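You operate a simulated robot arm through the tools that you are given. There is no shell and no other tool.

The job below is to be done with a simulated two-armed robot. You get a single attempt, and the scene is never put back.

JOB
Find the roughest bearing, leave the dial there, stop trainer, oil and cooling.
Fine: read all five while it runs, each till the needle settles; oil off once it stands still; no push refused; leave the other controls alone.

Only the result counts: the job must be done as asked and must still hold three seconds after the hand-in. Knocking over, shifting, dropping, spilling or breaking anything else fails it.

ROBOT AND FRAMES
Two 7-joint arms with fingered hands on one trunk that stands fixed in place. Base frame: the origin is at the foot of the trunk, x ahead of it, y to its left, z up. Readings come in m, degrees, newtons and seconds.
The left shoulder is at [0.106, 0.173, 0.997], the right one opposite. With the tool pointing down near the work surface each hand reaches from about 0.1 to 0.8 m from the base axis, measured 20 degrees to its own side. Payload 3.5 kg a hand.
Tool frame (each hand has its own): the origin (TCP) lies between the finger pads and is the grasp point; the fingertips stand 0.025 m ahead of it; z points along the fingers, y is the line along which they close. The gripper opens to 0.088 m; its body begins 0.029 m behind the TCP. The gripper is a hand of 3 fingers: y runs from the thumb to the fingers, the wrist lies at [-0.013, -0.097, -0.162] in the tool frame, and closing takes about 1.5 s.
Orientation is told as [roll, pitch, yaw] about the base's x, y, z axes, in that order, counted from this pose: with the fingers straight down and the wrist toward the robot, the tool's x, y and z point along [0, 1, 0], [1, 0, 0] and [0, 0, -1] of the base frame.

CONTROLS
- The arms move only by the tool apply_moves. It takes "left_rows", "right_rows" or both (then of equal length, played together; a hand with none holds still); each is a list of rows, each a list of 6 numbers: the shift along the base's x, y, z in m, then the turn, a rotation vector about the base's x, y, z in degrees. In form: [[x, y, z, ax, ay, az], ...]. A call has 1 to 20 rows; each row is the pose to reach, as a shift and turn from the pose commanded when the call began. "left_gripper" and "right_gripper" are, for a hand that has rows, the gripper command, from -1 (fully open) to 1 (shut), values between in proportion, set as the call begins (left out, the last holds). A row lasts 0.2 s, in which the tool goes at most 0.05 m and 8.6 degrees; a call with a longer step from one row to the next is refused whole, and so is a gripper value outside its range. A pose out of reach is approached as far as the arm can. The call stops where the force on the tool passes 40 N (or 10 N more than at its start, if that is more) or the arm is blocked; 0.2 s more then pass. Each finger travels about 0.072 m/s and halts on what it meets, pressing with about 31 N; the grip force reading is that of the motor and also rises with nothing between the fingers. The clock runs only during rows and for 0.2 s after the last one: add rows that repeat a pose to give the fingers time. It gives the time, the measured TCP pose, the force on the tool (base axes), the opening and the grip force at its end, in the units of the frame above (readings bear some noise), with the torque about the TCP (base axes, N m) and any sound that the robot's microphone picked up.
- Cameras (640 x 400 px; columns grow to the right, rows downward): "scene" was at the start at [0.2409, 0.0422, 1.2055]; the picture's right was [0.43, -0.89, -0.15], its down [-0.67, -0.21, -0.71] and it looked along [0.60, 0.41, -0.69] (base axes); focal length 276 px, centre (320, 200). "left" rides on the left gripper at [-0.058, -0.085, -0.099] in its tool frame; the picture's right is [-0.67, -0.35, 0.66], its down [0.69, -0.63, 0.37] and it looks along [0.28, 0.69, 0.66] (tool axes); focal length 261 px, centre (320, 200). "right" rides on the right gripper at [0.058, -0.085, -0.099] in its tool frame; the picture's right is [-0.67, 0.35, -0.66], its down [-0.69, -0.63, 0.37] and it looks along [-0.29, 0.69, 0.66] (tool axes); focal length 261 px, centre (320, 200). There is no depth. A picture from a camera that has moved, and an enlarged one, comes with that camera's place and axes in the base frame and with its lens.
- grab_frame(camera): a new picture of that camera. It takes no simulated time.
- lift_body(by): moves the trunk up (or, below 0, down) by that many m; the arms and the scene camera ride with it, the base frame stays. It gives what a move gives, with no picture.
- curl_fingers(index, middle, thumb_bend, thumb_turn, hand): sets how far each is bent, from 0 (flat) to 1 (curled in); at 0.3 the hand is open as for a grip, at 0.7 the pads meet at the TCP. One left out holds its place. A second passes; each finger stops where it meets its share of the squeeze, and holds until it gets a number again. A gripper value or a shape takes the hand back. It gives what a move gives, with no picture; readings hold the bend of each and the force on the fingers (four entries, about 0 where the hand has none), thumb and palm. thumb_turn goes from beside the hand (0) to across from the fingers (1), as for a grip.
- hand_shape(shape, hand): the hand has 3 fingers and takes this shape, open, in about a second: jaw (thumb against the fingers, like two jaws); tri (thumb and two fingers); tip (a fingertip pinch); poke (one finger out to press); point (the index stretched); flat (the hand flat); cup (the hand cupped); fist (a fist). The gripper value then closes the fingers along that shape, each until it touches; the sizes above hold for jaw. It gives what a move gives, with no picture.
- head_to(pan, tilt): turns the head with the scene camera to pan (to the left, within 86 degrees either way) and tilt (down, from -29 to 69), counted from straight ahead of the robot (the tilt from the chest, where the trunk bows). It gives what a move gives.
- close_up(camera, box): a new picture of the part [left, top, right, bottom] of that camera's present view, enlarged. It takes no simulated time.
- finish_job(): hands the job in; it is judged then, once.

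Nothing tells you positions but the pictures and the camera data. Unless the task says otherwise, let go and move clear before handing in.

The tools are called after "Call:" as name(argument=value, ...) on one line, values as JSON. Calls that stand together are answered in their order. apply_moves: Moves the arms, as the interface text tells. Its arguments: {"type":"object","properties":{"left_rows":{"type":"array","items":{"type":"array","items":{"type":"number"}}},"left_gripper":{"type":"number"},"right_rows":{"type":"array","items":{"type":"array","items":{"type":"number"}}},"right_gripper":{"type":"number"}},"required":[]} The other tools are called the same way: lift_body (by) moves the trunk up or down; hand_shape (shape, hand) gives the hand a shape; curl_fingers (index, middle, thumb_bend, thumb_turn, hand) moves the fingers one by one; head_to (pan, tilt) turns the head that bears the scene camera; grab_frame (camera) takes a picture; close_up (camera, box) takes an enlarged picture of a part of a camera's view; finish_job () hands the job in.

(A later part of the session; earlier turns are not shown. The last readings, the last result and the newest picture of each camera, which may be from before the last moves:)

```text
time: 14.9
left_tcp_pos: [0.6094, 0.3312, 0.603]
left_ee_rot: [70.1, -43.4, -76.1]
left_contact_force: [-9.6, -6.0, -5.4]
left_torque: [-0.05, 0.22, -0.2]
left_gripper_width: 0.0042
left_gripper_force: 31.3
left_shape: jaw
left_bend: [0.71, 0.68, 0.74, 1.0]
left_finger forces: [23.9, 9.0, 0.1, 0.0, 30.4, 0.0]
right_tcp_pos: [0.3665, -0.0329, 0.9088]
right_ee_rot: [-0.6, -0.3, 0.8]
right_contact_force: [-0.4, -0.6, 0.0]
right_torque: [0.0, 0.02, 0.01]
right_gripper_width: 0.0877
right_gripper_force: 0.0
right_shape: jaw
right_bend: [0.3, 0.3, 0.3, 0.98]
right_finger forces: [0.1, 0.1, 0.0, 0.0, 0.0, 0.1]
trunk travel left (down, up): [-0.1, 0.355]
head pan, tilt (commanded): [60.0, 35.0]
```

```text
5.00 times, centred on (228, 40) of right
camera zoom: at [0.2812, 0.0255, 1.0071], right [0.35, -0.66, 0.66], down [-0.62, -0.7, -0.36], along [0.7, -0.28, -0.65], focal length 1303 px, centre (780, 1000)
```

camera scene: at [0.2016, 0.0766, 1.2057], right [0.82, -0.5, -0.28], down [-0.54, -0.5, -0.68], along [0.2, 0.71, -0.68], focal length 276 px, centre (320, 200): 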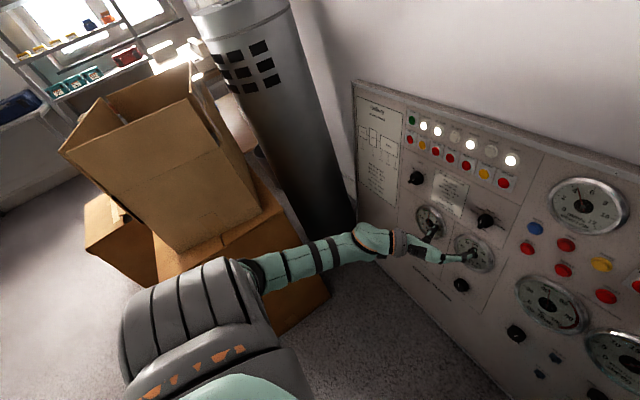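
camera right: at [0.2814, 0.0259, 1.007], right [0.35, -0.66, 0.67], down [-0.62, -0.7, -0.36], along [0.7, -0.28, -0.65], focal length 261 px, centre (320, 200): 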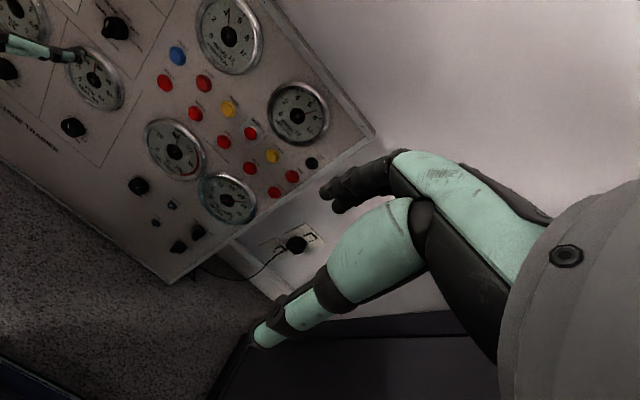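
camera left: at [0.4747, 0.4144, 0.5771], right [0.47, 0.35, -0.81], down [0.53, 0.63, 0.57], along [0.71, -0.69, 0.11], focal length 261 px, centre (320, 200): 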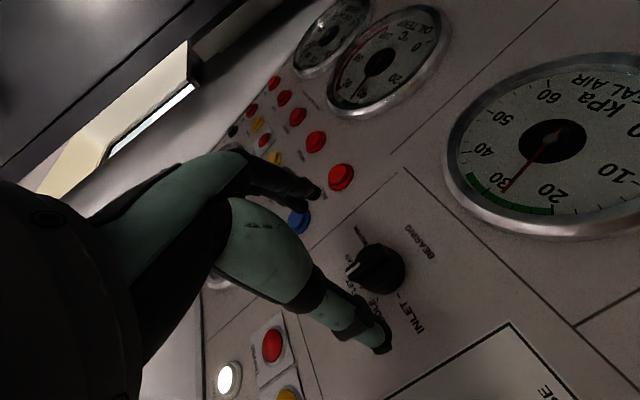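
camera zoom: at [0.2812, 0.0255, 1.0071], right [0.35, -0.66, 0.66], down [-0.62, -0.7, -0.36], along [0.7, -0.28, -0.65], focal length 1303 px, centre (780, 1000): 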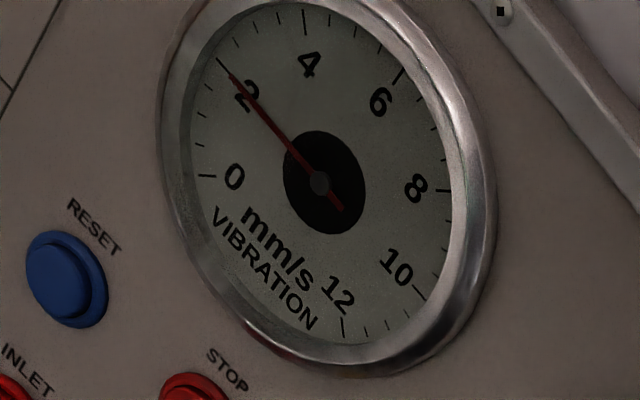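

The knob turned and the needle is moving toward about 2. I'll hold here until the needle settles and confirm with successive pictures.

Call:
apply_moves(left_rows=[[0, 0, 0, 0, 0, 0], [0, 0, 0, 0, 0, 0], [0, 0, 0, 0, 0, 0], [0, 0, 0, 0, 0, 0], [0, 0, 0, 0, 0, 0], [0, 0, 0, 0, 0, 0], [0, 0, 0, 0, 0, 0], [0, 0, 0, 0, 0, 0], [0, 0, 0, 0, 0, 0], [0, 0, 0, 0, 0, 0]])

Call:
close_up(camera="right", box=[180, 0, 276, 80])

Call:
grab_frame(camera="left")

```text
time: 17.1
left_tcp_pos: [0.6093, 0.3316, 0.6033]
left_ee_rot: [70.1, -43.2, -76.1]
left_contact_force: [-3.5, -4.5, -2.1]
left_torque: [-0.05, 0.04, -0.15]
left_gripper_width: 0.004
left_gripper_force: 30.9
left_shape: jaw
left_bend: [0.71, 0.68, 0.74, 1.0]
left_finger forces: [23.0, 8.9, 0.1, 0.0, 28.7, 0.0]
right_tcp_pos: [0.3673, -0.0325, 0.9088]
right_ee_rot: [-0.6, -0.4, 0.9]
right_contact_force: [0.0, 1.0, 0.5]
right_torque: [-0.01, 0.01, 0.0]
right_gripper_width: 0.088
right_gripper_force: 0.0
right_shape: jaw
right_bend: [0.3, 0.3, 0.3, 0.98]
right_finger forces: [0.0, 0.0, 0.0, 0.0, 0.0, 0.1]
trunk travel left (down, up): [-0.1, 0.355]
head pan, tilt (commanded): [60.0, 35.0]
```

```text
5.00 times, centred on (228, 40) of right
camera zoom: at [0.2812, 0.0256, 1.0071], right [0.35, -0.66, 0.67], down [-0.62, -0.7, -0.36], along [0.7, -0.28, -0.65], focal length 1303 px, centre (780, 1000)
```

zoom: 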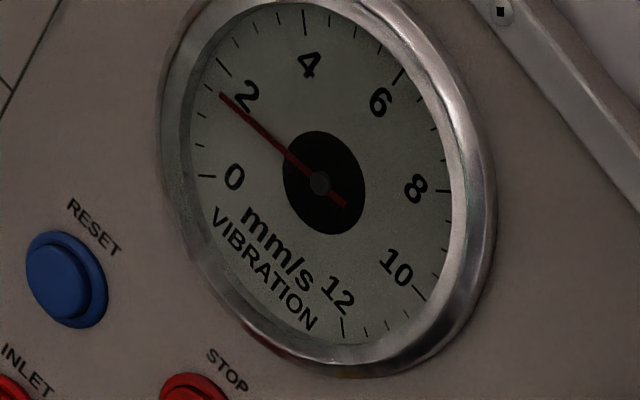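

```text
taken
camera left: at [0.4889, 0.3492, 0.5294], right [0.46, -0.23, -0.86], down [0.36, 0.93, -0.05], along [0.81, -0.29, 0.51], focal length 261 px, centre (320, 200)
```

left: 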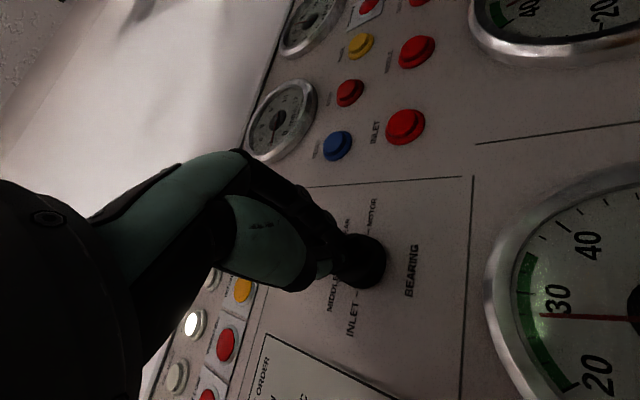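

The needle has dropped further to about 1.6. I'll wait some more to see it stop.

Call:
apply_moves(left_rows=[[0, 0, 0, 0, 0, 0], [0, 0, 0, 0, 0, 0], [0, 0, 0, 0, 0, 0], [0, 0, 0, 0, 0, 0], [0, 0, 0, 0, 0, 0], [0, 0, 0, 0, 0, 0], [0, 0, 0, 0, 0, 0], [0, 0, 0, 0, 0, 0], [0, 0, 0, 0, 0, 0], [0, 0, 0, 0, 0, 0]])

Call:
close_up(camera="right", box=[180, 0, 276, 80])

Call:
close_up(camera="left", box=[280, 190, 440, 350])

```text
time: 19.3
left_tcp_pos: [0.6095, 0.3315, 0.603]
left_ee_rot: [70.0, -43.2, -76.2]
left_contact_force: [-1.8, -4.2, -0.2]
left_torque: [-0.05, 0.06, -0.12]
left_gripper_width: 0.0041
left_gripper_force: 31.1
left_shape: jaw
left_bend: [0.71, 0.68, 0.74, 1.0]
left_finger forces: [22.6, 9.0, 0.1, 0.0, 27.6, 0.0]
right_tcp_pos: [0.3667, -0.0322, 0.9089]
right_ee_rot: [-0.6, -0.4, 0.8]
right_contact_force: [-0.1, 0.4, -0.3]
right_torque: [-0.01, 0.03, 0.0]
right_gripper_width: 0.0879
right_gripper_force: 0.0
right_shape: jaw
right_bend: [0.3, 0.3, 0.3, 0.98]
right_finger forces: [0.1, 0.0, 0.1, 0.0, 0.0, 0.0]
trunk travel left (down, up): [-0.1, 0.355]
head pan, tilt (commanded): [60.0, 35.0]
```

```text
5.00 times, centred on (228, 40) of right
camera zoom: at [0.2812, 0.0255, 1.0071], right [0.35, -0.66, 0.67], down [-0.62, -0.7, -0.36], along [0.7, -0.28, -0.65], focal length 1303 px, centre (780, 1000)
```

zoom: 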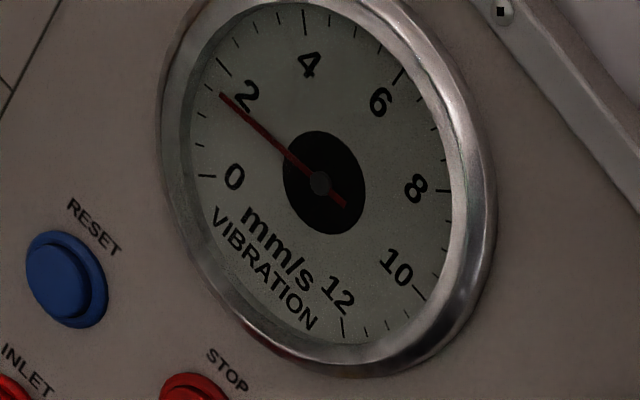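

```text
2.50 times, centred on (360, 270) of left
camera zoom: at [0.4889, 0.3492, 0.5293], right [0.46, -0.23, -0.86], down [0.36, 0.93, -0.05], along [0.81, -0.29, 0.51], focal length 652 px, centre (220, 25)
```

zoom: 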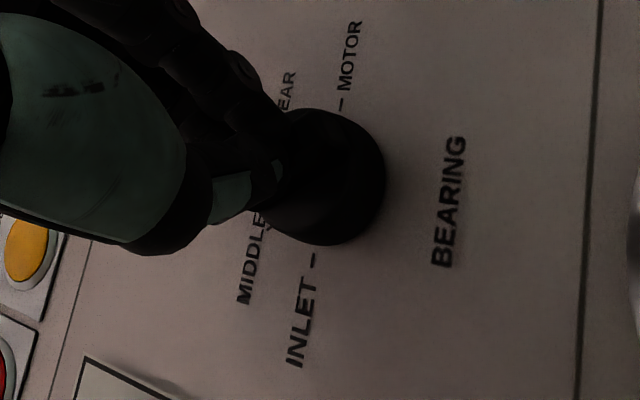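

The needle has settled at about 1.6 with the dial at MIDDLE. Next I'll turn another 45° counter-clockwise to INLET.

Call:
apply_moves(left_rows=[[0, 0, 0, -7.26, 0, 1.87], [0, 0, 0, -14.52, 0, 3.74], [0, 0, 0, -21.78, 0, 5.6], [0, 0, 0, -29.04, 0, 7.47], [0, 0, 0, -36.3, 0, 9.34], [0, 0, 0, -43.56, 0, 11.2], [0, 0, 0, -43.56, 0, 11.2], [0, 0, 0, -43.56, 0, 11.2], [0, 0, 0, -43.56, 0, 11.2], [0, 0, 0, -43.56, 0, 11.2], [0, 0, 0, -43.56, 0, 11.2], [0, 0, 0, -43.56, 0, 11.2], [0, 0, 0, -43.56, 0, 11.2], [0, 0, 0, -43.56, 0, 11.2]])

Call:
close_up(camera="right", box=[180, 0, 276, 80])

Call:
close_up(camera="scene", box=[430, 190, 526, 250])

Call:
close_up(camera="right", box=[40, 0, 152, 70])

```text
time: 22.3
left_tcp_pos: [0.6096, 0.3317, 0.6029]
left_ee_rot: [0.0, -75.6, 0.0]
left_contact_force: [0.9, 6.2, 2.8]
left_torque: [0.0, -0.1, 0.05]
left_gripper_width: 0.0037
left_gripper_force: 30.6
left_shape: jaw
left_bend: [0.71, 0.68, 0.74, 1.0]
left_finger forces: [24.2, 8.4, 0.1, 0.1, 24.6, 0.1]
right_tcp_pos: [0.3675, -0.0326, 0.9092]
right_ee_rot: [-0.5, -0.4, 0.9]
right_contact_force: [0.6, -0.4, -0.1]
right_torque: [-0.03, -0.01, 0.04]
right_gripper_width: 0.0879
right_gripper_force: 0.1
right_shape: jaw
right_bend: [0.3, 0.3, 0.3, 0.98]
right_finger forces: [0.0, 0.0, 0.0, 0.0, 0.0, 0.1]
trunk travel left (down, up): [-0.1, 0.355]
head pan, tilt (commanded): [60.0, 35.0]
```

```text
5.00 times, centred on (228, 40) of right
camera zoom: at [0.2811, 0.0262, 1.0071], right [0.35, -0.66, 0.67], down [-0.62, -0.7, -0.36], along [0.7, -0.28, -0.65], focal length 1303 px, centre (780, 1000)
```

zoom: 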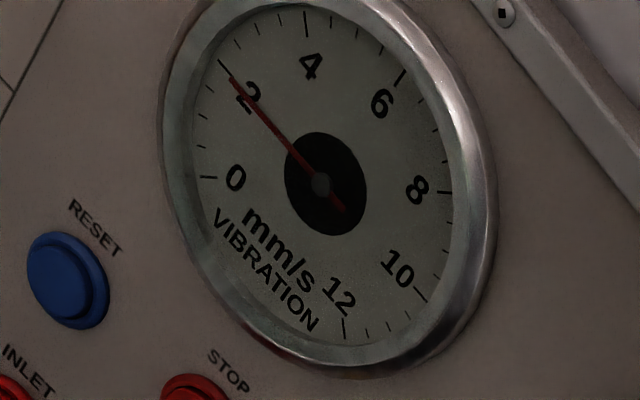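

```text
6.67 times, centred on (478, 220) of scene
camera zoom: at [0.2012, 0.0769, 1.2058], right [0.82, -0.5, -0.28], down [-0.54, -0.5, -0.68], along [0.2, 0.71, -0.68], focal length 1840 px, centre (-733, 67)
```

zoom: 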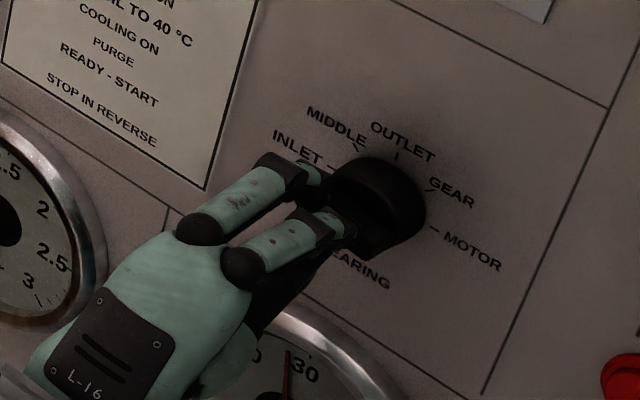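

```text
5.71 times, centred on (96, 35) of right
camera zoom: at [0.2811, 0.0262, 1.0071], right [0.35, -0.66, 0.67], down [-0.62, -0.7, -0.36], along [0.7, -0.28, -0.65], focal length 1489 px, centre (1600, 1143)
```

zoom: 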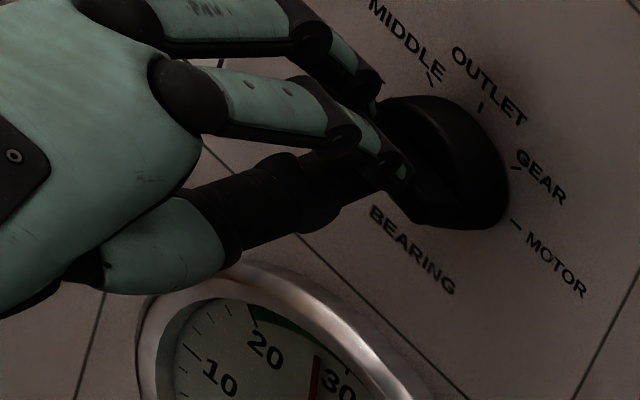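

The reading changed to about 2.0, so the dial has switched to INLET. I'll keep waiting for it to settle and check the fin's actual angle.

Call:
apply_moves(left_rows=[[0, 0, 0, 0, 0, 0], [0, 0, 0, 0, 0, 0], [0, 0, 0, 0, 0, 0], [0, 0, 0, 0, 0, 0], [0, 0, 0, 0, 0, 0], [0, 0, 0, 0, 0, 0], [0, 0, 0, 0, 0, 0], [0, 0, 0, 0, 0, 0], [0, 0, 0, 0, 0, 0], [0, 0, 0, 0, 0, 0]])

Call:
close_up(camera="right", box=[180, 0, 276, 80])

Call:
grab_frame(camera="left")

Call:
close_up(camera="scene", box=[454, 200, 510, 235])

```text
time: 24.5
left_tcp_pos: [0.6099, 0.3306, 0.6027]
left_ee_rot: [0.1, -75.6, 0.0]
left_contact_force: [0.5, 5.4, 3.4]
left_torque: [0.03, -0.15, 0.08]
left_gripper_width: 0.0039
left_gripper_force: 31.2
left_shape: jaw
left_bend: [0.71, 0.68, 0.74, 1.0]
left_finger forces: [23.8, 8.7, 0.0, 0.0, 24.5, 0.1]
right_tcp_pos: [0.3671, -0.0322, 0.9081]
right_ee_rot: [-0.7, -0.5, 0.8]
right_contact_force: [-0.1, 0.2, 0.9]
right_torque: [0.03, 0.01, 0.0]
right_gripper_width: 0.0879
right_gripper_force: 0.1
right_shape: jaw
right_bend: [0.3, 0.3, 0.3, 0.98]
right_finger forces: [0.0, 0.1, 0.1, 0.0, 0.0, 0.0]
trunk travel left (down, up): [-0.1, 0.355]
head pan, tilt (commanded): [60.0, 35.0]
```

```text
5.00 times, centred on (228, 40) of right
camera zoom: at [0.281, 0.0262, 1.0072], right [0.35, -0.66, 0.67], down [-0.62, -0.7, -0.36], along [0.7, -0.28, -0.65], focal length 1303 px, centre (780, 1000)
```

zoom: 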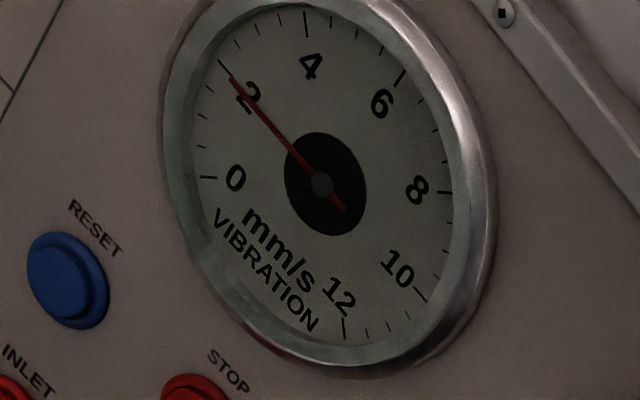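

```text
taken
camera left: at [0.4928, 0.2725, 0.5453], right [0.55, -0.67, -0.5], down [0.2, 0.69, -0.7], along [0.81, 0.28, 0.51], focal length 261 px, centre (320, 200)
```

left: 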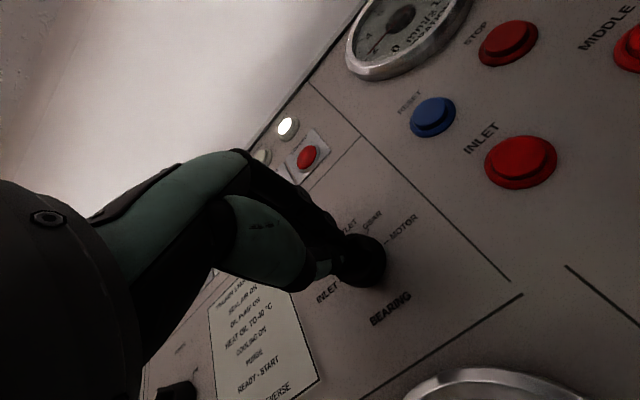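

```text
11.43 times, centred on (482, 218) of scene
camera zoom: at [0.2011, 0.0769, 1.2058], right [0.82, -0.5, -0.28], down [-0.54, -0.5, -0.68], along [0.2, 0.71, -0.68], focal length 3154 px, centre (-1531, 0)
```

zoom: 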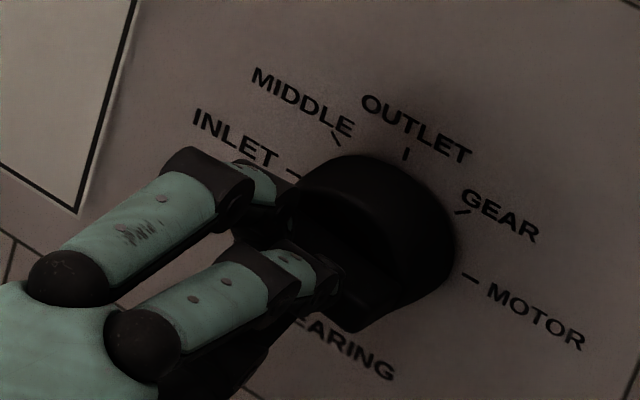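

INLET has settled at 2.0 (MIDDLE 1.6, OUTLET 4.4). I'll now turn clockwise back through MIDDLE to OUTLET, and then test going on toward GEAR.

Call:
apply_moves(left_rows=[[0, 0, 0, 7.92, 0, -2.04], [0, 0, 0, 15.84, 0, -4.07], [0, 0, 0, 23.76, 0, -6.11], [0, 0, 0, 31.68, 0, -8.15], [0, 0, 0, 39.6, 0, -10.19], [0, 0, 0, 47.52, 0, -12.22], [0, 0, 0, 55.44, 0, -14.26], [0, 0, 0, 63.36, 0, -16.3], [0, 0, 0, 71.28, 0, -18.34], [0, 0, 0, 79.2, 0, -20.37], [0, 0, 0, 87.12, 0, -22.41]])

Call:
close_up(camera="right", box=[180, 0, 276, 80])

Call:
close_up(camera="scene", box=[430, 190, 526, 250])

```text
time: 26.9
left_tcp_pos: [0.6092, 0.3307, 0.6016]
left_ee_rot: [75.6, 0.0, -90.0]
left_contact_force: [-16.3, -4.0, -9.1]
left_torque: [-0.08, 0.26, -0.12]
left_gripper_width: 0.0038
left_gripper_force: 30.9
left_shape: jaw
left_bend: [0.71, 0.68, 0.74, 1.0]
left_finger forces: [20.9, 13.6, 0.0, 0.0, 26.0, 0.0]
right_tcp_pos: [0.3682, -0.0332, 0.9081]
right_ee_rot: [-0.7, -0.4, 0.8]
right_contact_force: [1.4, -0.1, -0.3]
right_torque: [0.03, -0.02, 0.0]
right_gripper_width: 0.0879
right_gripper_force: 0.0
right_shape: jaw
right_bend: [0.3, 0.3, 0.3, 0.98]
right_finger forces: [0.0, 0.0, 0.0, 0.0, 0.0, 0.1]
trunk travel left (down, up): [-0.1, 0.355]
head pan, tilt (commanded): [60.0, 35.0]
```

```text
5.00 times, centred on (228, 40) of right
camera zoom: at [0.2809, 0.026, 1.007], right [0.35, -0.66, 0.67], down [-0.62, -0.7, -0.36], along [0.7, -0.28, -0.65], focal length 1303 px, centre (780, 1000)
```

zoom: 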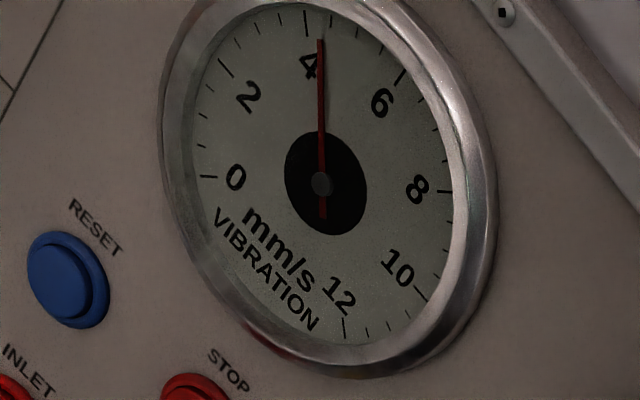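

```text
6.67 times, centred on (478, 220) of scene
camera zoom: at [0.201, 0.0766, 1.2057], right [0.82, -0.5, -0.28], down [-0.54, -0.5, -0.68], along [0.2, 0.71, -0.68], focal length 1840 px, centre (-733, 67)
```

zoom: 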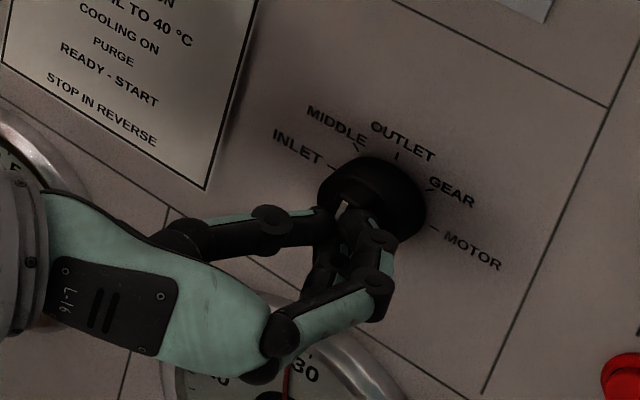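

The dial is back at OUTLET and the needle climbs back past 4. I'll let it settle here once more to have a clean OUTLET reading.

Call:
apply_moves(left_rows=[[0, 0, 0, 0, 0, 0], [0, 0, 0, 0, 0, 0], [0, 0, 0, 0, 0, 0], [0, 0, 0, 0, 0, 0], [0, 0, 0, 0, 0, 0], [0, 0, 0, 0, 0, 0], [0, 0, 0, 0, 0, 0], [0, 0, 0, 0, 0, 0], [0, 0, 0, 0, 0, 0], [0, 0, 0, 0, 0, 0], [0, 0, 0, 0, 0, 0], [0, 0, 0, 0, 0, 0], [0, 0, 0, 0, 0, 0], [0, 0, 0, 0, 0, 0], [0, 0, 0, 0, 0, 0]])

Call:
close_up(camera="right", box=[180, 0, 276, 80])

```text
time: 30.1
left_tcp_pos: [0.6085, 0.3306, 0.603]
left_ee_rot: [75.5, 0.0, -90.1]
left_contact_force: [-25.3, -8.5, -13.9]
left_torque: [-0.08, 0.46, -0.18]
left_gripper_width: 0.0039
left_gripper_force: 31.4
left_shape: jaw
left_bend: [0.71, 0.67, 0.74, 1.0]
left_finger forces: [29.0, 15.0, 0.1, 0.0, 25.8, 0.0]
right_tcp_pos: [0.3666, -0.032, 0.9082]
right_ee_rot: [-0.5, -0.4, 0.8]
right_contact_force: [-0.3, -0.5, 0.2]
right_torque: [-0.01, 0.05, 0.02]
right_gripper_width: 0.0877
right_gripper_force: 0.0
right_shape: jaw
right_bend: [0.3, 0.3, 0.3, 0.98]
right_finger forces: [0.0, 0.0, 0.1, 0.1, 0.0, 0.1]
trunk travel left (down, up): [-0.1, 0.355]
head pan, tilt (commanded): [60.0, 35.0]
```

```text
5.00 times, centred on (228, 40) of right
camera zoom: at [0.2807, 0.026, 1.0071], right [0.35, -0.66, 0.67], down [-0.62, -0.7, -0.36], along [0.7, -0.28, -0.65], focal length 1303 px, centre (780, 1000)
```

zoom: 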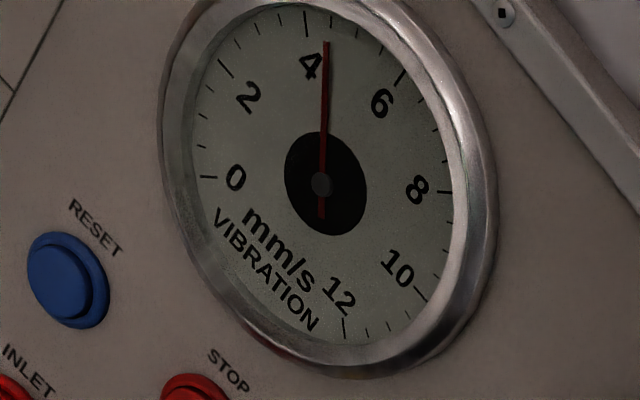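

OUTLET settles at 4.4. I'll ease back 2 mm to relieve the press on the disc and turn a first 16° clockwise toward GEAR to test whether the arm can go on in that direction.

Call:
apply_moves(left_rows=[[-0.002, 0, 0.0005, 0, 0, 0], [-0.002, 0, 0.0005, 7.74, 0, -1.99], [-0.002, 0, 0.0005, 15.49, 0, -3.98]])

```text
time: 30.9
left_tcp_pos: [0.6083, 0.3305, 0.6024]
left_ee_rot: [75.1, 15.5, -94.1]
left_contact_force: [-5.4, -4.4, -12.4]
left_torque: [-0.04, 0.32, -0.17]
left_gripper_width: 0.0035
left_gripper_force: 30.8
left_shape: jaw
left_bend: [0.71, 0.67, 0.74, 1.0]
left_finger forces: [23.4, 14.7, 0.1, 0.0, 22.0, 0.0]
right_tcp_pos: [0.3694, -0.0319, 0.9077]
right_ee_rot: [-0.7, -0.4, 0.8]
right_contact_force: [0.1, 0.0, 0.0]
right_torque: [-0.03, 0.0, 0.0]
right_gripper_width: 0.0876
right_gripper_force: 0.1
right_shape: jaw
right_bend: [0.3, 0.3, 0.3, 0.98]
right_finger forces: [0.0, 0.0, 0.0, 0.0, 0.0, 0.1]
trunk travel left (down, up): [-0.1, 0.355]
head pan, tilt (commanded): [60.0, 35.0]
```

No reach limit so far. I'll continue the remaining turn to GEAR and let the needle settle.

Call:
apply_moves(left_rows=[[0, 0, -0.001, 7.26, 0, -1.87], [0, 0, -0.001, 14.52, 0, -3.74], [0, 0, -0.001, 21.78, 0, -5.6], [0, 0, -0.001, 29.04, 0, -7.47], [0, 0, -0.001, 29.04, 0, -7.47], [0, 0, -0.001, 29.04, 0, -7.47], [0, 0, -0.001, 29.04, 0, -7.47], [0, 0, -0.001, 29.04, 0, -7.47], [0, 0, -0.001, 29.04, 0, -7.47], [0, 0, -0.001, 29.04, 0, -7.47], [0, 0, -0.001, 29.04, 0, -7.47], [0, 0, -0.001, 29.04, 0, -7.47], [0, 0, -0.001, 29.04, 0, -7.47], [0, 0, -0.001, 29.04, 0, -7.47], [0, 0, -0.001, 29.04, 0, -7.47]])

Call:
close_up(camera="right", box=[180, 0, 276, 80])

Call:
close_up(camera="scene", box=[430, 190, 526, 250])

Call:
close_up(camera="right", box=[40, 0, 152, 70])

```text
time: 34.1
left_tcp_pos: [0.6086, 0.331, 0.6025]
left_ee_rot: [69.6, 44.1, -104.4]
left_contact_force: [1.7, 0.6, -1.9]
left_torque: [-0.05, 0.08, -0.04]
left_gripper_width: 0.0034
left_gripper_force: 31.2
left_shape: jaw
left_bend: [0.71, 0.67, 0.73, 1.0]
left_finger forces: [14.6, 13.3, 0.0, 0.0, 24.3, 0.0]
right_tcp_pos: [0.3684, -0.0327, 0.9084]
right_ee_rot: [-0.5, -0.3, 0.8]
right_contact_force: [-0.1, -0.2, 0.6]
right_torque: [-0.01, -0.01, -0.02]
right_gripper_width: 0.0879
right_gripper_force: 0.1
right_shape: jaw
right_bend: [0.3, 0.3, 0.3, 0.98]
right_finger forces: [0.0, 0.1, 0.0, 0.1, 0.0, 0.1]
trunk travel left (down, up): [-0.1, 0.355]
head pan, tilt (commanded): [60.0, 35.0]
```

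```text
5.00 times, centred on (228, 40) of right
camera zoom: at [0.2818, 0.026, 1.0069], right [0.35, -0.66, 0.67], down [-0.62, -0.7, -0.36], along [0.7, -0.28, -0.65], focal length 1303 px, centre (780, 1000)
```

zoom: 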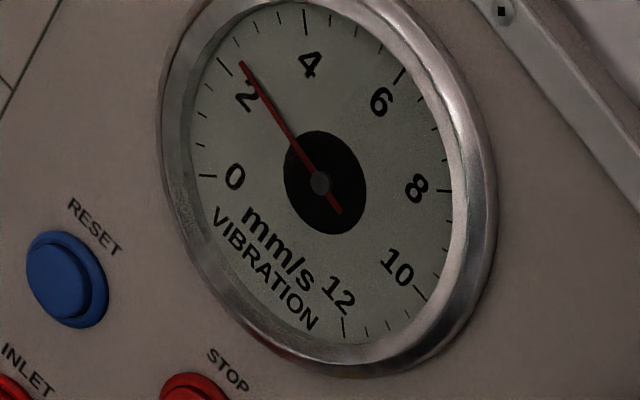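

```text
6.67 times, centred on (478, 220) of scene
camera zoom: at [0.2021, 0.0767, 1.2056], right [0.82, -0.5, -0.28], down [-0.54, -0.5, -0.68], along [0.2, 0.71, -0.68], focal length 1840 px, centre (-733, 67)
```

zoom: 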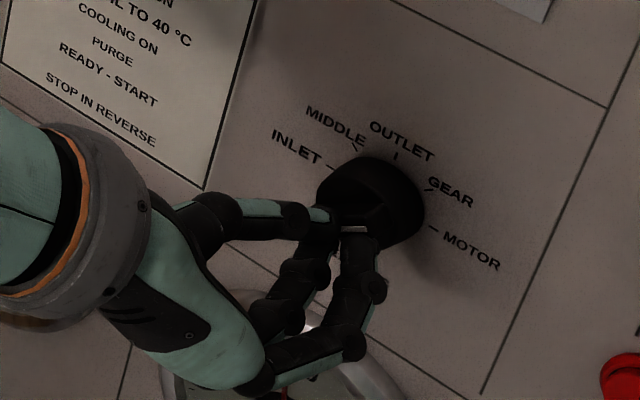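

```text
5.71 times, centred on (96, 35) of right
camera zoom: at [0.2818, 0.026, 1.0069], right [0.35, -0.66, 0.67], down [-0.62, -0.7, -0.36], along [0.7, -0.28, -0.65], focal length 1489 px, centre (1600, 1143)
```

zoom: 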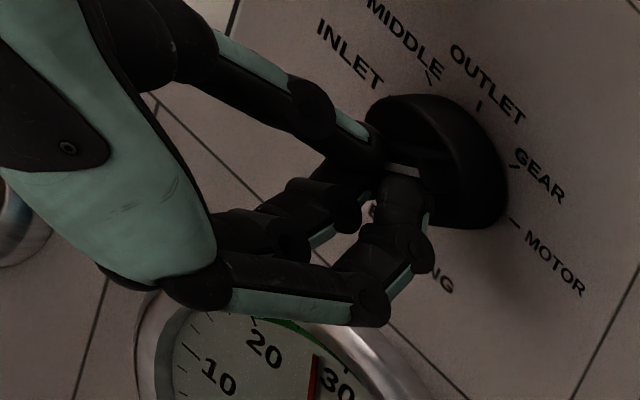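

GEAR shows about 2.3, with the white mark lining up with the GEAR tick. I'll wait a bit more to confirm it has settled.

Call:
apply_moves(left_rows=[[0, 0, 0, 0, 0, 0], [0, 0, 0, 0, 0, 0], [0, 0, 0, 0, 0, 0], [0, 0, 0, 0, 0, 0], [0, 0, 0, 0, 0, 0], [0, 0, 0, 0, 0, 0], [0, 0, 0, 0, 0, 0], [0, 0, 0, 0, 0, 0], [0, 0, 0, 0, 0, 0], [0, 0, 0, 0, 0, 0]])

Call:
close_up(camera="right", box=[180, 0, 276, 80])

Call:
grab_frame(camera="scene")

```text
time: 36.3
left_tcp_pos: [0.6075, 0.3309, 0.6033]
left_ee_rot: [69.5, 44.1, -104.4]
left_contact_force: [3.3, -0.5, -0.2]
left_torque: [-0.02, -0.04, -0.02]
left_gripper_width: 0.0033
left_gripper_force: 31.2
left_shape: jaw
left_bend: [0.71, 0.67, 0.73, 1.0]
left_finger forces: [14.3, 12.9, 0.1, 0.1, 24.6, 0.0]
right_tcp_pos: [0.3678, -0.0317, 0.9083]
right_ee_rot: [-0.6, -0.3, 0.8]
right_contact_force: [-0.7, -0.4, 0.2]
right_torque: [0.0, 0.01, -0.02]
right_gripper_width: 0.0881
right_gripper_force: 0.1
right_shape: jaw
right_bend: [0.3, 0.3, 0.3, 0.98]
right_finger forces: [0.0, 0.0, 0.0, 0.0, 0.0, 0.1]
trunk travel left (down, up): [-0.1, 0.355]
head pan, tilt (commanded): [60.0, 35.0]
```

```text
5.00 times, centred on (228, 40) of right
camera zoom: at [0.2818, 0.026, 1.0069], right [0.35, -0.66, 0.67], down [-0.62, -0.7, -0.36], along [0.7, -0.28, -0.65], focal length 1303 px, centre (780, 1000)
```

zoom: 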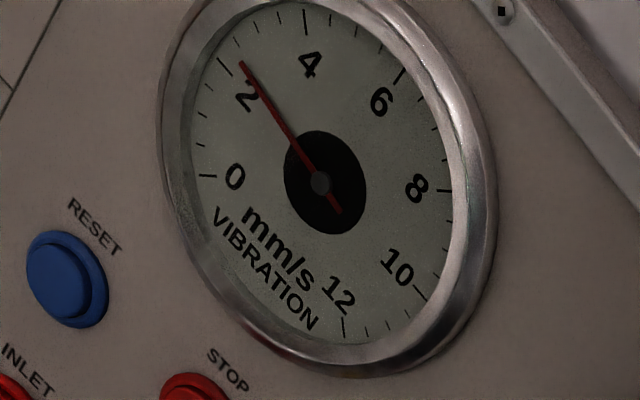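

```text
taken
camera scene: at [0.2021, 0.0767, 1.2056], right [0.82, -0.5, -0.28], down [-0.54, -0.5, -0.68], along [0.2, 0.71, -0.68], focal length 276 px, centre (320, 200)
```

scene: 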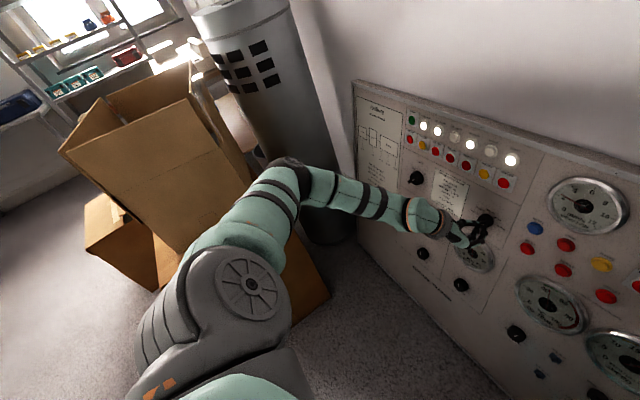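

GEAR settles at 2.3 and the arm is clear of everything. I'll go on clockwise with a 15° test, then the rest to MOTOR.

Call:
apply_moves(left_rows=[[0, 0, 0, 7.26, 0, -1.87], [0, 0, 0, 14.52, 0, -3.74]])

```text
time: 36.9
left_tcp_pos: [0.6069, 0.3325, 0.6015]
left_ee_rot: [61.9, 57.9, -114.4]
left_contact_force: [4.3, 0.7, -4.6]
left_torque: [0.02, 0.13, 0.03]
left_gripper_width: 0.0031
left_gripper_force: 31.0
left_shape: jaw
left_bend: [0.71, 0.67, 0.73, 1.0]
left_finger forces: [15.8, 12.2, 0.1, 0.0, 23.4, 0.0]
right_tcp_pos: [0.368, -0.0328, 0.909]
right_ee_rot: [-0.7, -0.3, 0.8]
right_contact_force: [0.6, 0.1, -0.3]
right_torque: [0.01, -0.02, 0.04]
right_gripper_width: 0.088
right_gripper_force: 0.0
right_shape: jaw
right_bend: [0.3, 0.3, 0.3, 0.98]
right_finger forces: [0.0, 0.1, 0.1, 0.0, 0.1, 0.1]
trunk travel left (down, up): [-0.1, 0.355]
head pan, tilt (commanded): [60.0, 35.0]
```

The arm still reaches. I'll turn the remaining 31° to MOTOR and wait there.

Call:
apply_moves(left_rows=[[0, 0, 0, 7.5, 0, -1.93], [0, 0, 0, 15, 0, -3.86], [0, 0, 0, 22.5, 0, -5.79], [0, 0, 0, 30, 0, -7.72], [0, 0, 0, 30, 0, -7.72], [0, 0, 0, 30, 0, -7.72], [0, 0, 0, 30, 0, -7.72], [0, 0, 0, 30, 0, -7.72], [0, 0, 0, 30, 0, -7.72], [0, 0, 0, 30, 0, -7.72], [0, 0, 0, 30, 0, -7.72], [0, 0, 0, 30, 0, -7.72], [0, 0, 0, 30, 0, -7.72]])

Call:
close_up(camera="right", box=[180, 0, 276, 80])

Call:
close_up(camera="scene", box=[430, 190, 526, 250])

Call:
close_up(camera="right", box=[40, 0, 152, 70])

```text
time: 39.7
left_tcp_pos: [0.6077, 0.3309, 0.6022]
left_ee_rot: [-7.4, 75.4, 172.3]
left_contact_force: [0.0, -3.1, -1.9]
left_torque: [-0.16, 0.12, 0.01]
left_gripper_width: 0.0028
left_gripper_force: 31.1
left_shape: jaw
left_bend: [0.71, 0.69, 0.73, 1.0]
left_finger forces: [22.1, 7.6, 0.0, 0.0, 25.5, 0.0]
right_tcp_pos: [0.3678, -0.0317, 0.9071]
right_ee_rot: [-0.6, -0.3, 0.7]
right_contact_force: [-0.5, -0.5, -0.4]
right_torque: [0.03, 0.02, 0.02]
right_gripper_width: 0.0877
right_gripper_force: 0.0
right_shape: jaw
right_bend: [0.3, 0.3, 0.3, 0.98]
right_finger forces: [0.1, 0.0, 0.0, 0.0, 0.0, 0.0]
trunk travel left (down, up): [-0.1, 0.355]
head pan, tilt (commanded): [60.0, 35.0]
```

```text
5.00 times, centred on (228, 40) of right
camera zoom: at [0.2817, 0.0257, 1.0069], right [0.35, -0.66, 0.66], down [-0.62, -0.7, -0.36], along [0.7, -0.28, -0.65], focal length 1303 px, centre (780, 1000)
```

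zoom: 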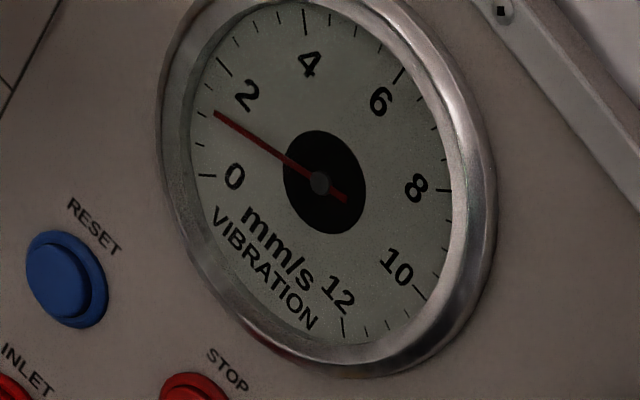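

```text
6.67 times, centred on (478, 220) of scene
camera zoom: at [0.2019, 0.0764, 1.2057], right [0.82, -0.5, -0.28], down [-0.54, -0.5, -0.68], along [0.2, 0.71, -0.68], focal length 1840 px, centre (-733, 67)
```

zoom: 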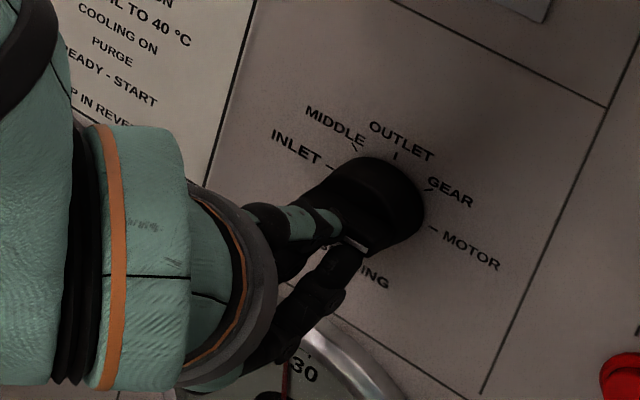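

```text
5.71 times, centred on (96, 35) of right
camera zoom: at [0.2817, 0.0257, 1.0069], right [0.35, -0.66, 0.66], down [-0.62, -0.7, -0.36], along [0.7, -0.28, -0.65], focal length 1489 px, centre (1600, 1143)
```

zoom: 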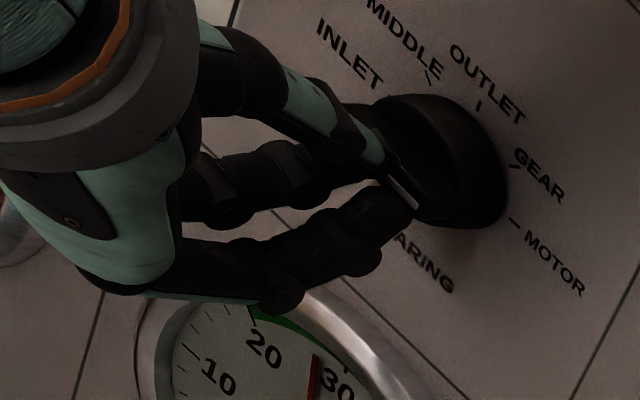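

MOTOR shows about 1.2. I'll wait once more to confirm it has settled.

Call:
apply_moves(left_rows=[[0, 0, 0, 0, 0, 0], [0, 0, 0, 0, 0, 0], [0, 0, 0, 0, 0, 0], [0, 0, 0, 0, 0, 0], [0, 0, 0, 0, 0, 0], [0, 0, 0, 0, 0, 0], [0, 0, 0, 0, 0, 0], [0, 0, 0, 0, 0, 0], [0, 0, 0, 0, 0, 0], [0, 0, 0, 0, 0, 0], [0, 0, 0, 0, 0, 0], [0, 0, 0, 0, 0, 0]])

Call:
close_up(camera="right", box=[180, 0, 276, 80])

Call:
close_up(camera="scene", box=[454, 200, 510, 235])

Call:
grab_frame(camera="right")

```text
time: 42.3
left_tcp_pos: [0.6077, 0.3308, 0.6016]
left_ee_rot: [-7.5, 75.4, 172.4]
left_contact_force: [0.1, -3.7, -2.4]
left_torque: [-0.2, 0.15, 0.03]
left_gripper_width: 0.003
left_gripper_force: 30.8
left_shape: jaw
left_bend: [0.71, 0.69, 0.73, 1.0]
left_finger forces: [22.1, 7.9, 0.0, 0.0, 25.4, 0.0]
right_tcp_pos: [0.3682, -0.0333, 0.9093]
right_ee_rot: [-0.6, -0.4, 0.8]
right_contact_force: [-0.5, -0.9, 0.7]
right_torque: [-0.01, 0.02, 0.0]
right_gripper_width: 0.0879
right_gripper_force: 0.0
right_shape: jaw
right_bend: [0.3, 0.3, 0.3, 0.98]
right_finger forces: [0.1, 0.0, 0.1, 0.0, 0.1, 0.0]
trunk travel left (down, up): [-0.1, 0.355]
head pan, tilt (commanded): [60.0, 35.0]
```

```text
5.00 times, centred on (228, 40) of right
camera zoom: at [0.2817, 0.0257, 1.0069], right [0.35, -0.66, 0.66], down [-0.62, -0.7, -0.36], along [0.7, -0.28, -0.65], focal length 1303 px, centre (780, 1000)
```

zoom: 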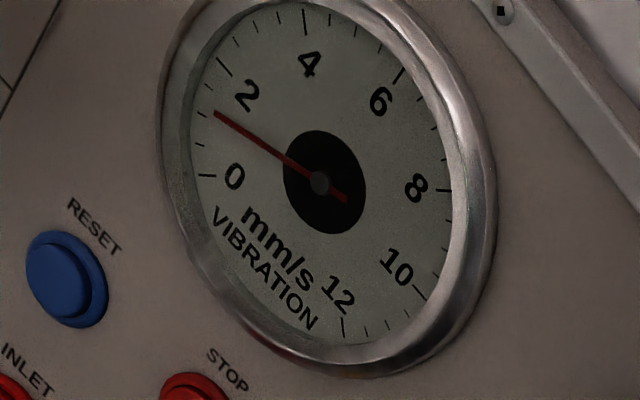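

```text
11.43 times, centred on (482, 218) of scene
camera zoom: at [0.2019, 0.0763, 1.2057], right [0.82, -0.5, -0.28], down [-0.54, -0.5, -0.68], along [0.2, 0.71, -0.68], focal length 3154 px, centre (-1531, 0)
```

zoom: 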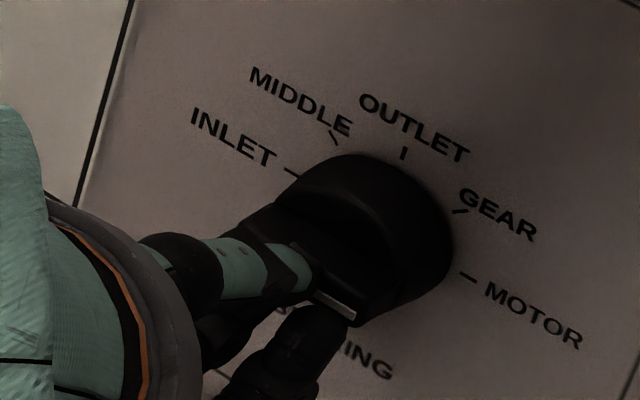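

```text
taken
camera right: at [0.2817, 0.0257, 1.0069], right [0.35, -0.66, 0.66], down [-0.62, -0.7, -0.36], along [0.7, -0.28, -0.65], focal length 261 px, centre (320, 200)
```

right: 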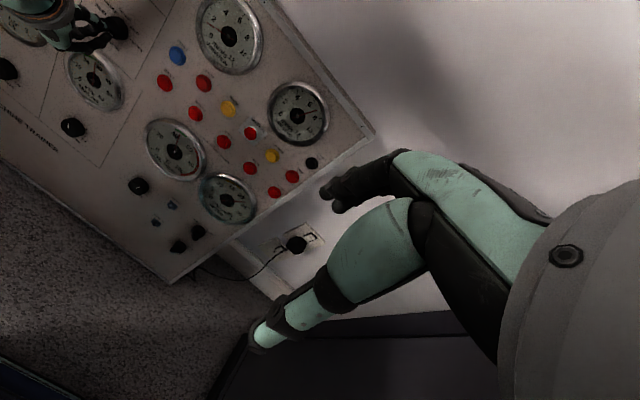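

The readings are INLET 2.0, MIDDLE 1.6, OUTLET 4.4, GEAR 2.3 and MOTOR 1.2, so OUTLET is the roughest. I'll turn the dial back counter-clockwise to OUTLET.

Call:
apply_moves(left_rows=[[0, 0, 0, -7.42, 0, 1.91], [0, 0, 0, -14.84, 0, 3.82], [0, 0, 0, -22.26, 0, 5.73], [0, 0, 0, -29.68, 0, 7.63], [0, 0, 0, -37.1, 0, 9.54], [0, 0, 0, -44.52, 0, 11.45], [0, 0, 0, -51.94, 0, 13.36], [0, 0, 0, -59.36, 0, 15.27], [0, 0, 0, -66.78, 0, 17.18], [0, 0, 0, -74.2, 0, 19.09], [0, 0, 0, -81.62, 0, 21], [0, 0, 0, -89.0, 0, 22.9], [0, 0, 0, -89.0, 0, 22.9], [0, 0, 0, -89.0, 0, 22.9]])

Call:
close_up(camera="scene", box=[454, 200, 510, 235])

Call:
close_up(camera="right", box=[180, 0, 276, 80])

```text
time: 45.3
left_tcp_pos: [0.6068, 0.331, 0.6017]
left_ee_rot: [75.5, 0.0, -90.0]
left_contact_force: [-0.2, -0.4, 0.0]
left_torque: [-0.02, 0.0, 0.03]
left_gripper_width: 0.0036
left_gripper_force: 31.0
left_shape: jaw
left_bend: [0.73, 0.71, 0.77, 1.0]
left_finger forces: [0.0, 0.0, 0.0, 0.1, 0.1, 0.1]
right_tcp_pos: [0.3664, -0.032, 0.9093]
right_ee_rot: [-0.5, -0.4, 0.9]
right_contact_force: [0.2, 0.2, 0.0]
right_torque: [0.02, -0.02, 0.03]
right_gripper_width: 0.0878
right_gripper_force: 0.1
right_shape: jaw
right_bend: [0.3, 0.3, 0.3, 0.98]
right_finger forces: [0.1, 0.1, 0.0, 0.1, 0.0, 0.0]
trunk travel left (down, up): [-0.1, 0.355]
head pan, tilt (commanded): [60.0, 35.0]
```

```text
11.43 times, centred on (482, 218) of scene
camera zoom: at [0.2015, 0.0765, 1.2058], right [0.82, -0.5, -0.28], down [-0.54, -0.5, -0.68], along [0.2, 0.71, -0.68], focal length 3154 px, centre (-1531, 0)
```

zoom: 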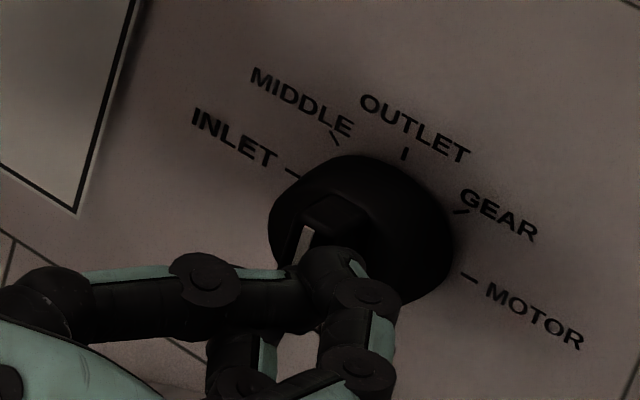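

```text
5.00 times, centred on (228, 40) of right
camera zoom: at [0.2813, 0.0258, 1.0071], right [0.35, -0.66, 0.67], down [-0.62, -0.7, -0.36], along [0.7, -0.28, -0.65], focal length 1303 px, centre (780, 1000)
```

zoom: 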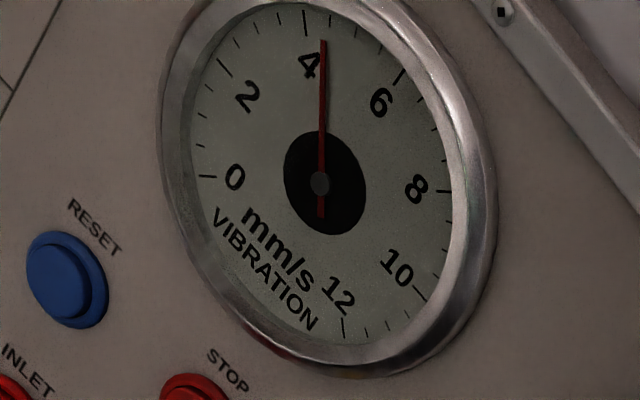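

The dial shows OUTLET again with the needle at about 4.4, and the fingers have already slid off the fin without contact. I'll back straight away from the panel and inspect the dial.

Call:
apply_moves(left_rows=[[-0.0145, 0, 0.0037, 0, 0, 0], [-0.029, 0, 0.0075, 0, 0, 0], [-0.0435, 0, 0.0112, 0, 0, 0], [-0.058, 0, 0.0149, 0, 0, 0], [-0.0725, 0, 0.0187, 0, 0, 0], [-0.087, 0, 0.0224, 0, 0, 0]])

Call:
close_up(camera="scene", box=[430, 190, 526, 250])

Call:
grab_frame(camera="left")

Call:
close_up(camera="right", box=[40, 0, 152, 70])

Call:
close_up(camera="right", box=[180, 0, 276, 80])

```text
time: 46.7
left_tcp_pos: [0.5203, 0.331, 0.6251]
left_ee_rot: [75.6, -0.1, -90.2]
left_contact_force: [-0.1, -0.7, 0.1]
left_torque: [-0.01, 0.04, -0.01]
left_gripper_width: 0.0037
left_gripper_force: 31.5
left_shape: jaw
left_bend: [0.73, 0.71, 0.77, 1.0]
left_finger forces: [0.1, 0.1, 0.0, 0.0, 0.1, 0.0]
right_tcp_pos: [0.3667, -0.0326, 0.9083]
right_ee_rot: [-0.6, -0.5, 0.8]
right_contact_force: [-0.1, -0.3, 0.3]
right_torque: [0.0, -0.01, -0.02]
right_gripper_width: 0.0881
right_gripper_force: 0.0
right_shape: jaw
right_bend: [0.3, 0.3, 0.3, 0.98]
right_finger forces: [0.1, 0.0, 0.0, 0.0, 0.0, 0.0]
trunk travel left (down, up): [-0.1, 0.355]
head pan, tilt (commanded): [60.0, 35.0]
```

```text
6.67 times, centred on (478, 220) of scene
camera zoom: at [0.2012, 0.0765, 1.2058], right [0.82, -0.5, -0.28], down [-0.54, -0.5, -0.68], along [0.2, 0.71, -0.68], focal length 1840 px, centre (-733, 67)
```

zoom: 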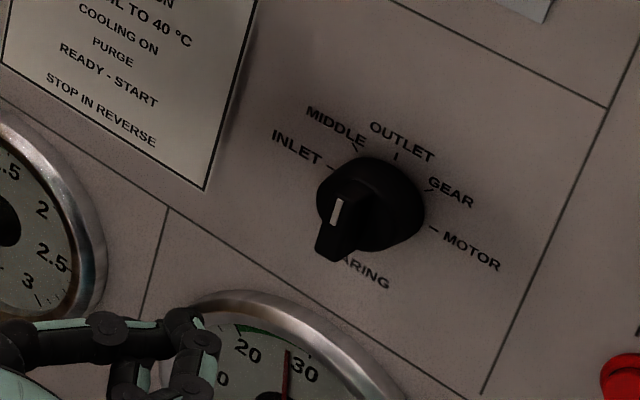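

```text
taken
camera left: at [0.41, 0.4151, 0.5943], right [0.47, 0.35, -0.81], down [0.53, 0.63, 0.57], along [0.71, -0.7, 0.11], focal length 261 px, centre (320, 200)
```

left: 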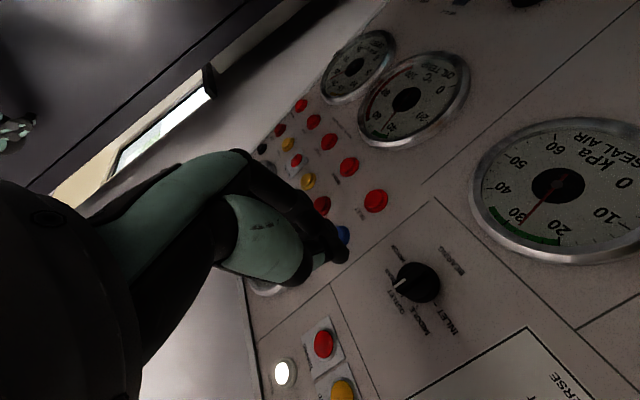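

```text
5.71 times, centred on (96, 35) of right
camera zoom: at [0.281, 0.0258, 1.0072], right [0.35, -0.66, 0.67], down [-0.62, -0.7, -0.36], along [0.7, -0.28, -0.65], focal length 1489 px, centre (1600, 1143)
```

zoom: 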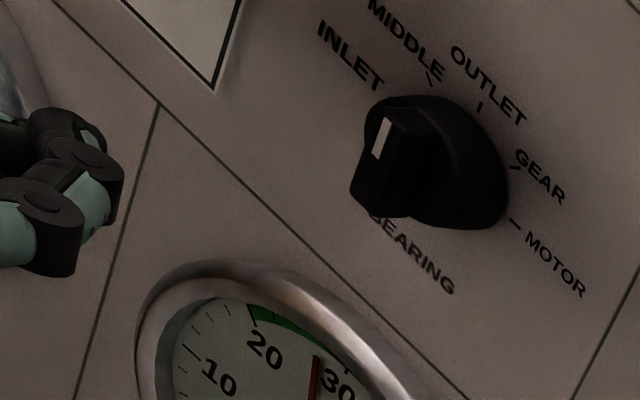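

```text
5.00 times, centred on (228, 40) of right
camera zoom: at [0.281, 0.0258, 1.0072], right [0.35, -0.66, 0.67], down [-0.62, -0.7, -0.36], along [0.7, -0.28, -0.65], focal length 1303 px, centre (780, 1000)
```

zoom: 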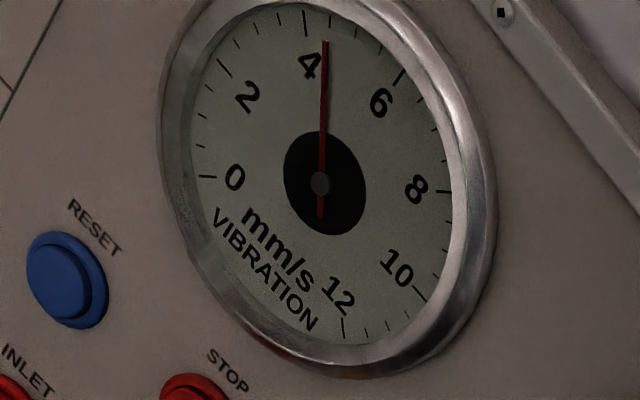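

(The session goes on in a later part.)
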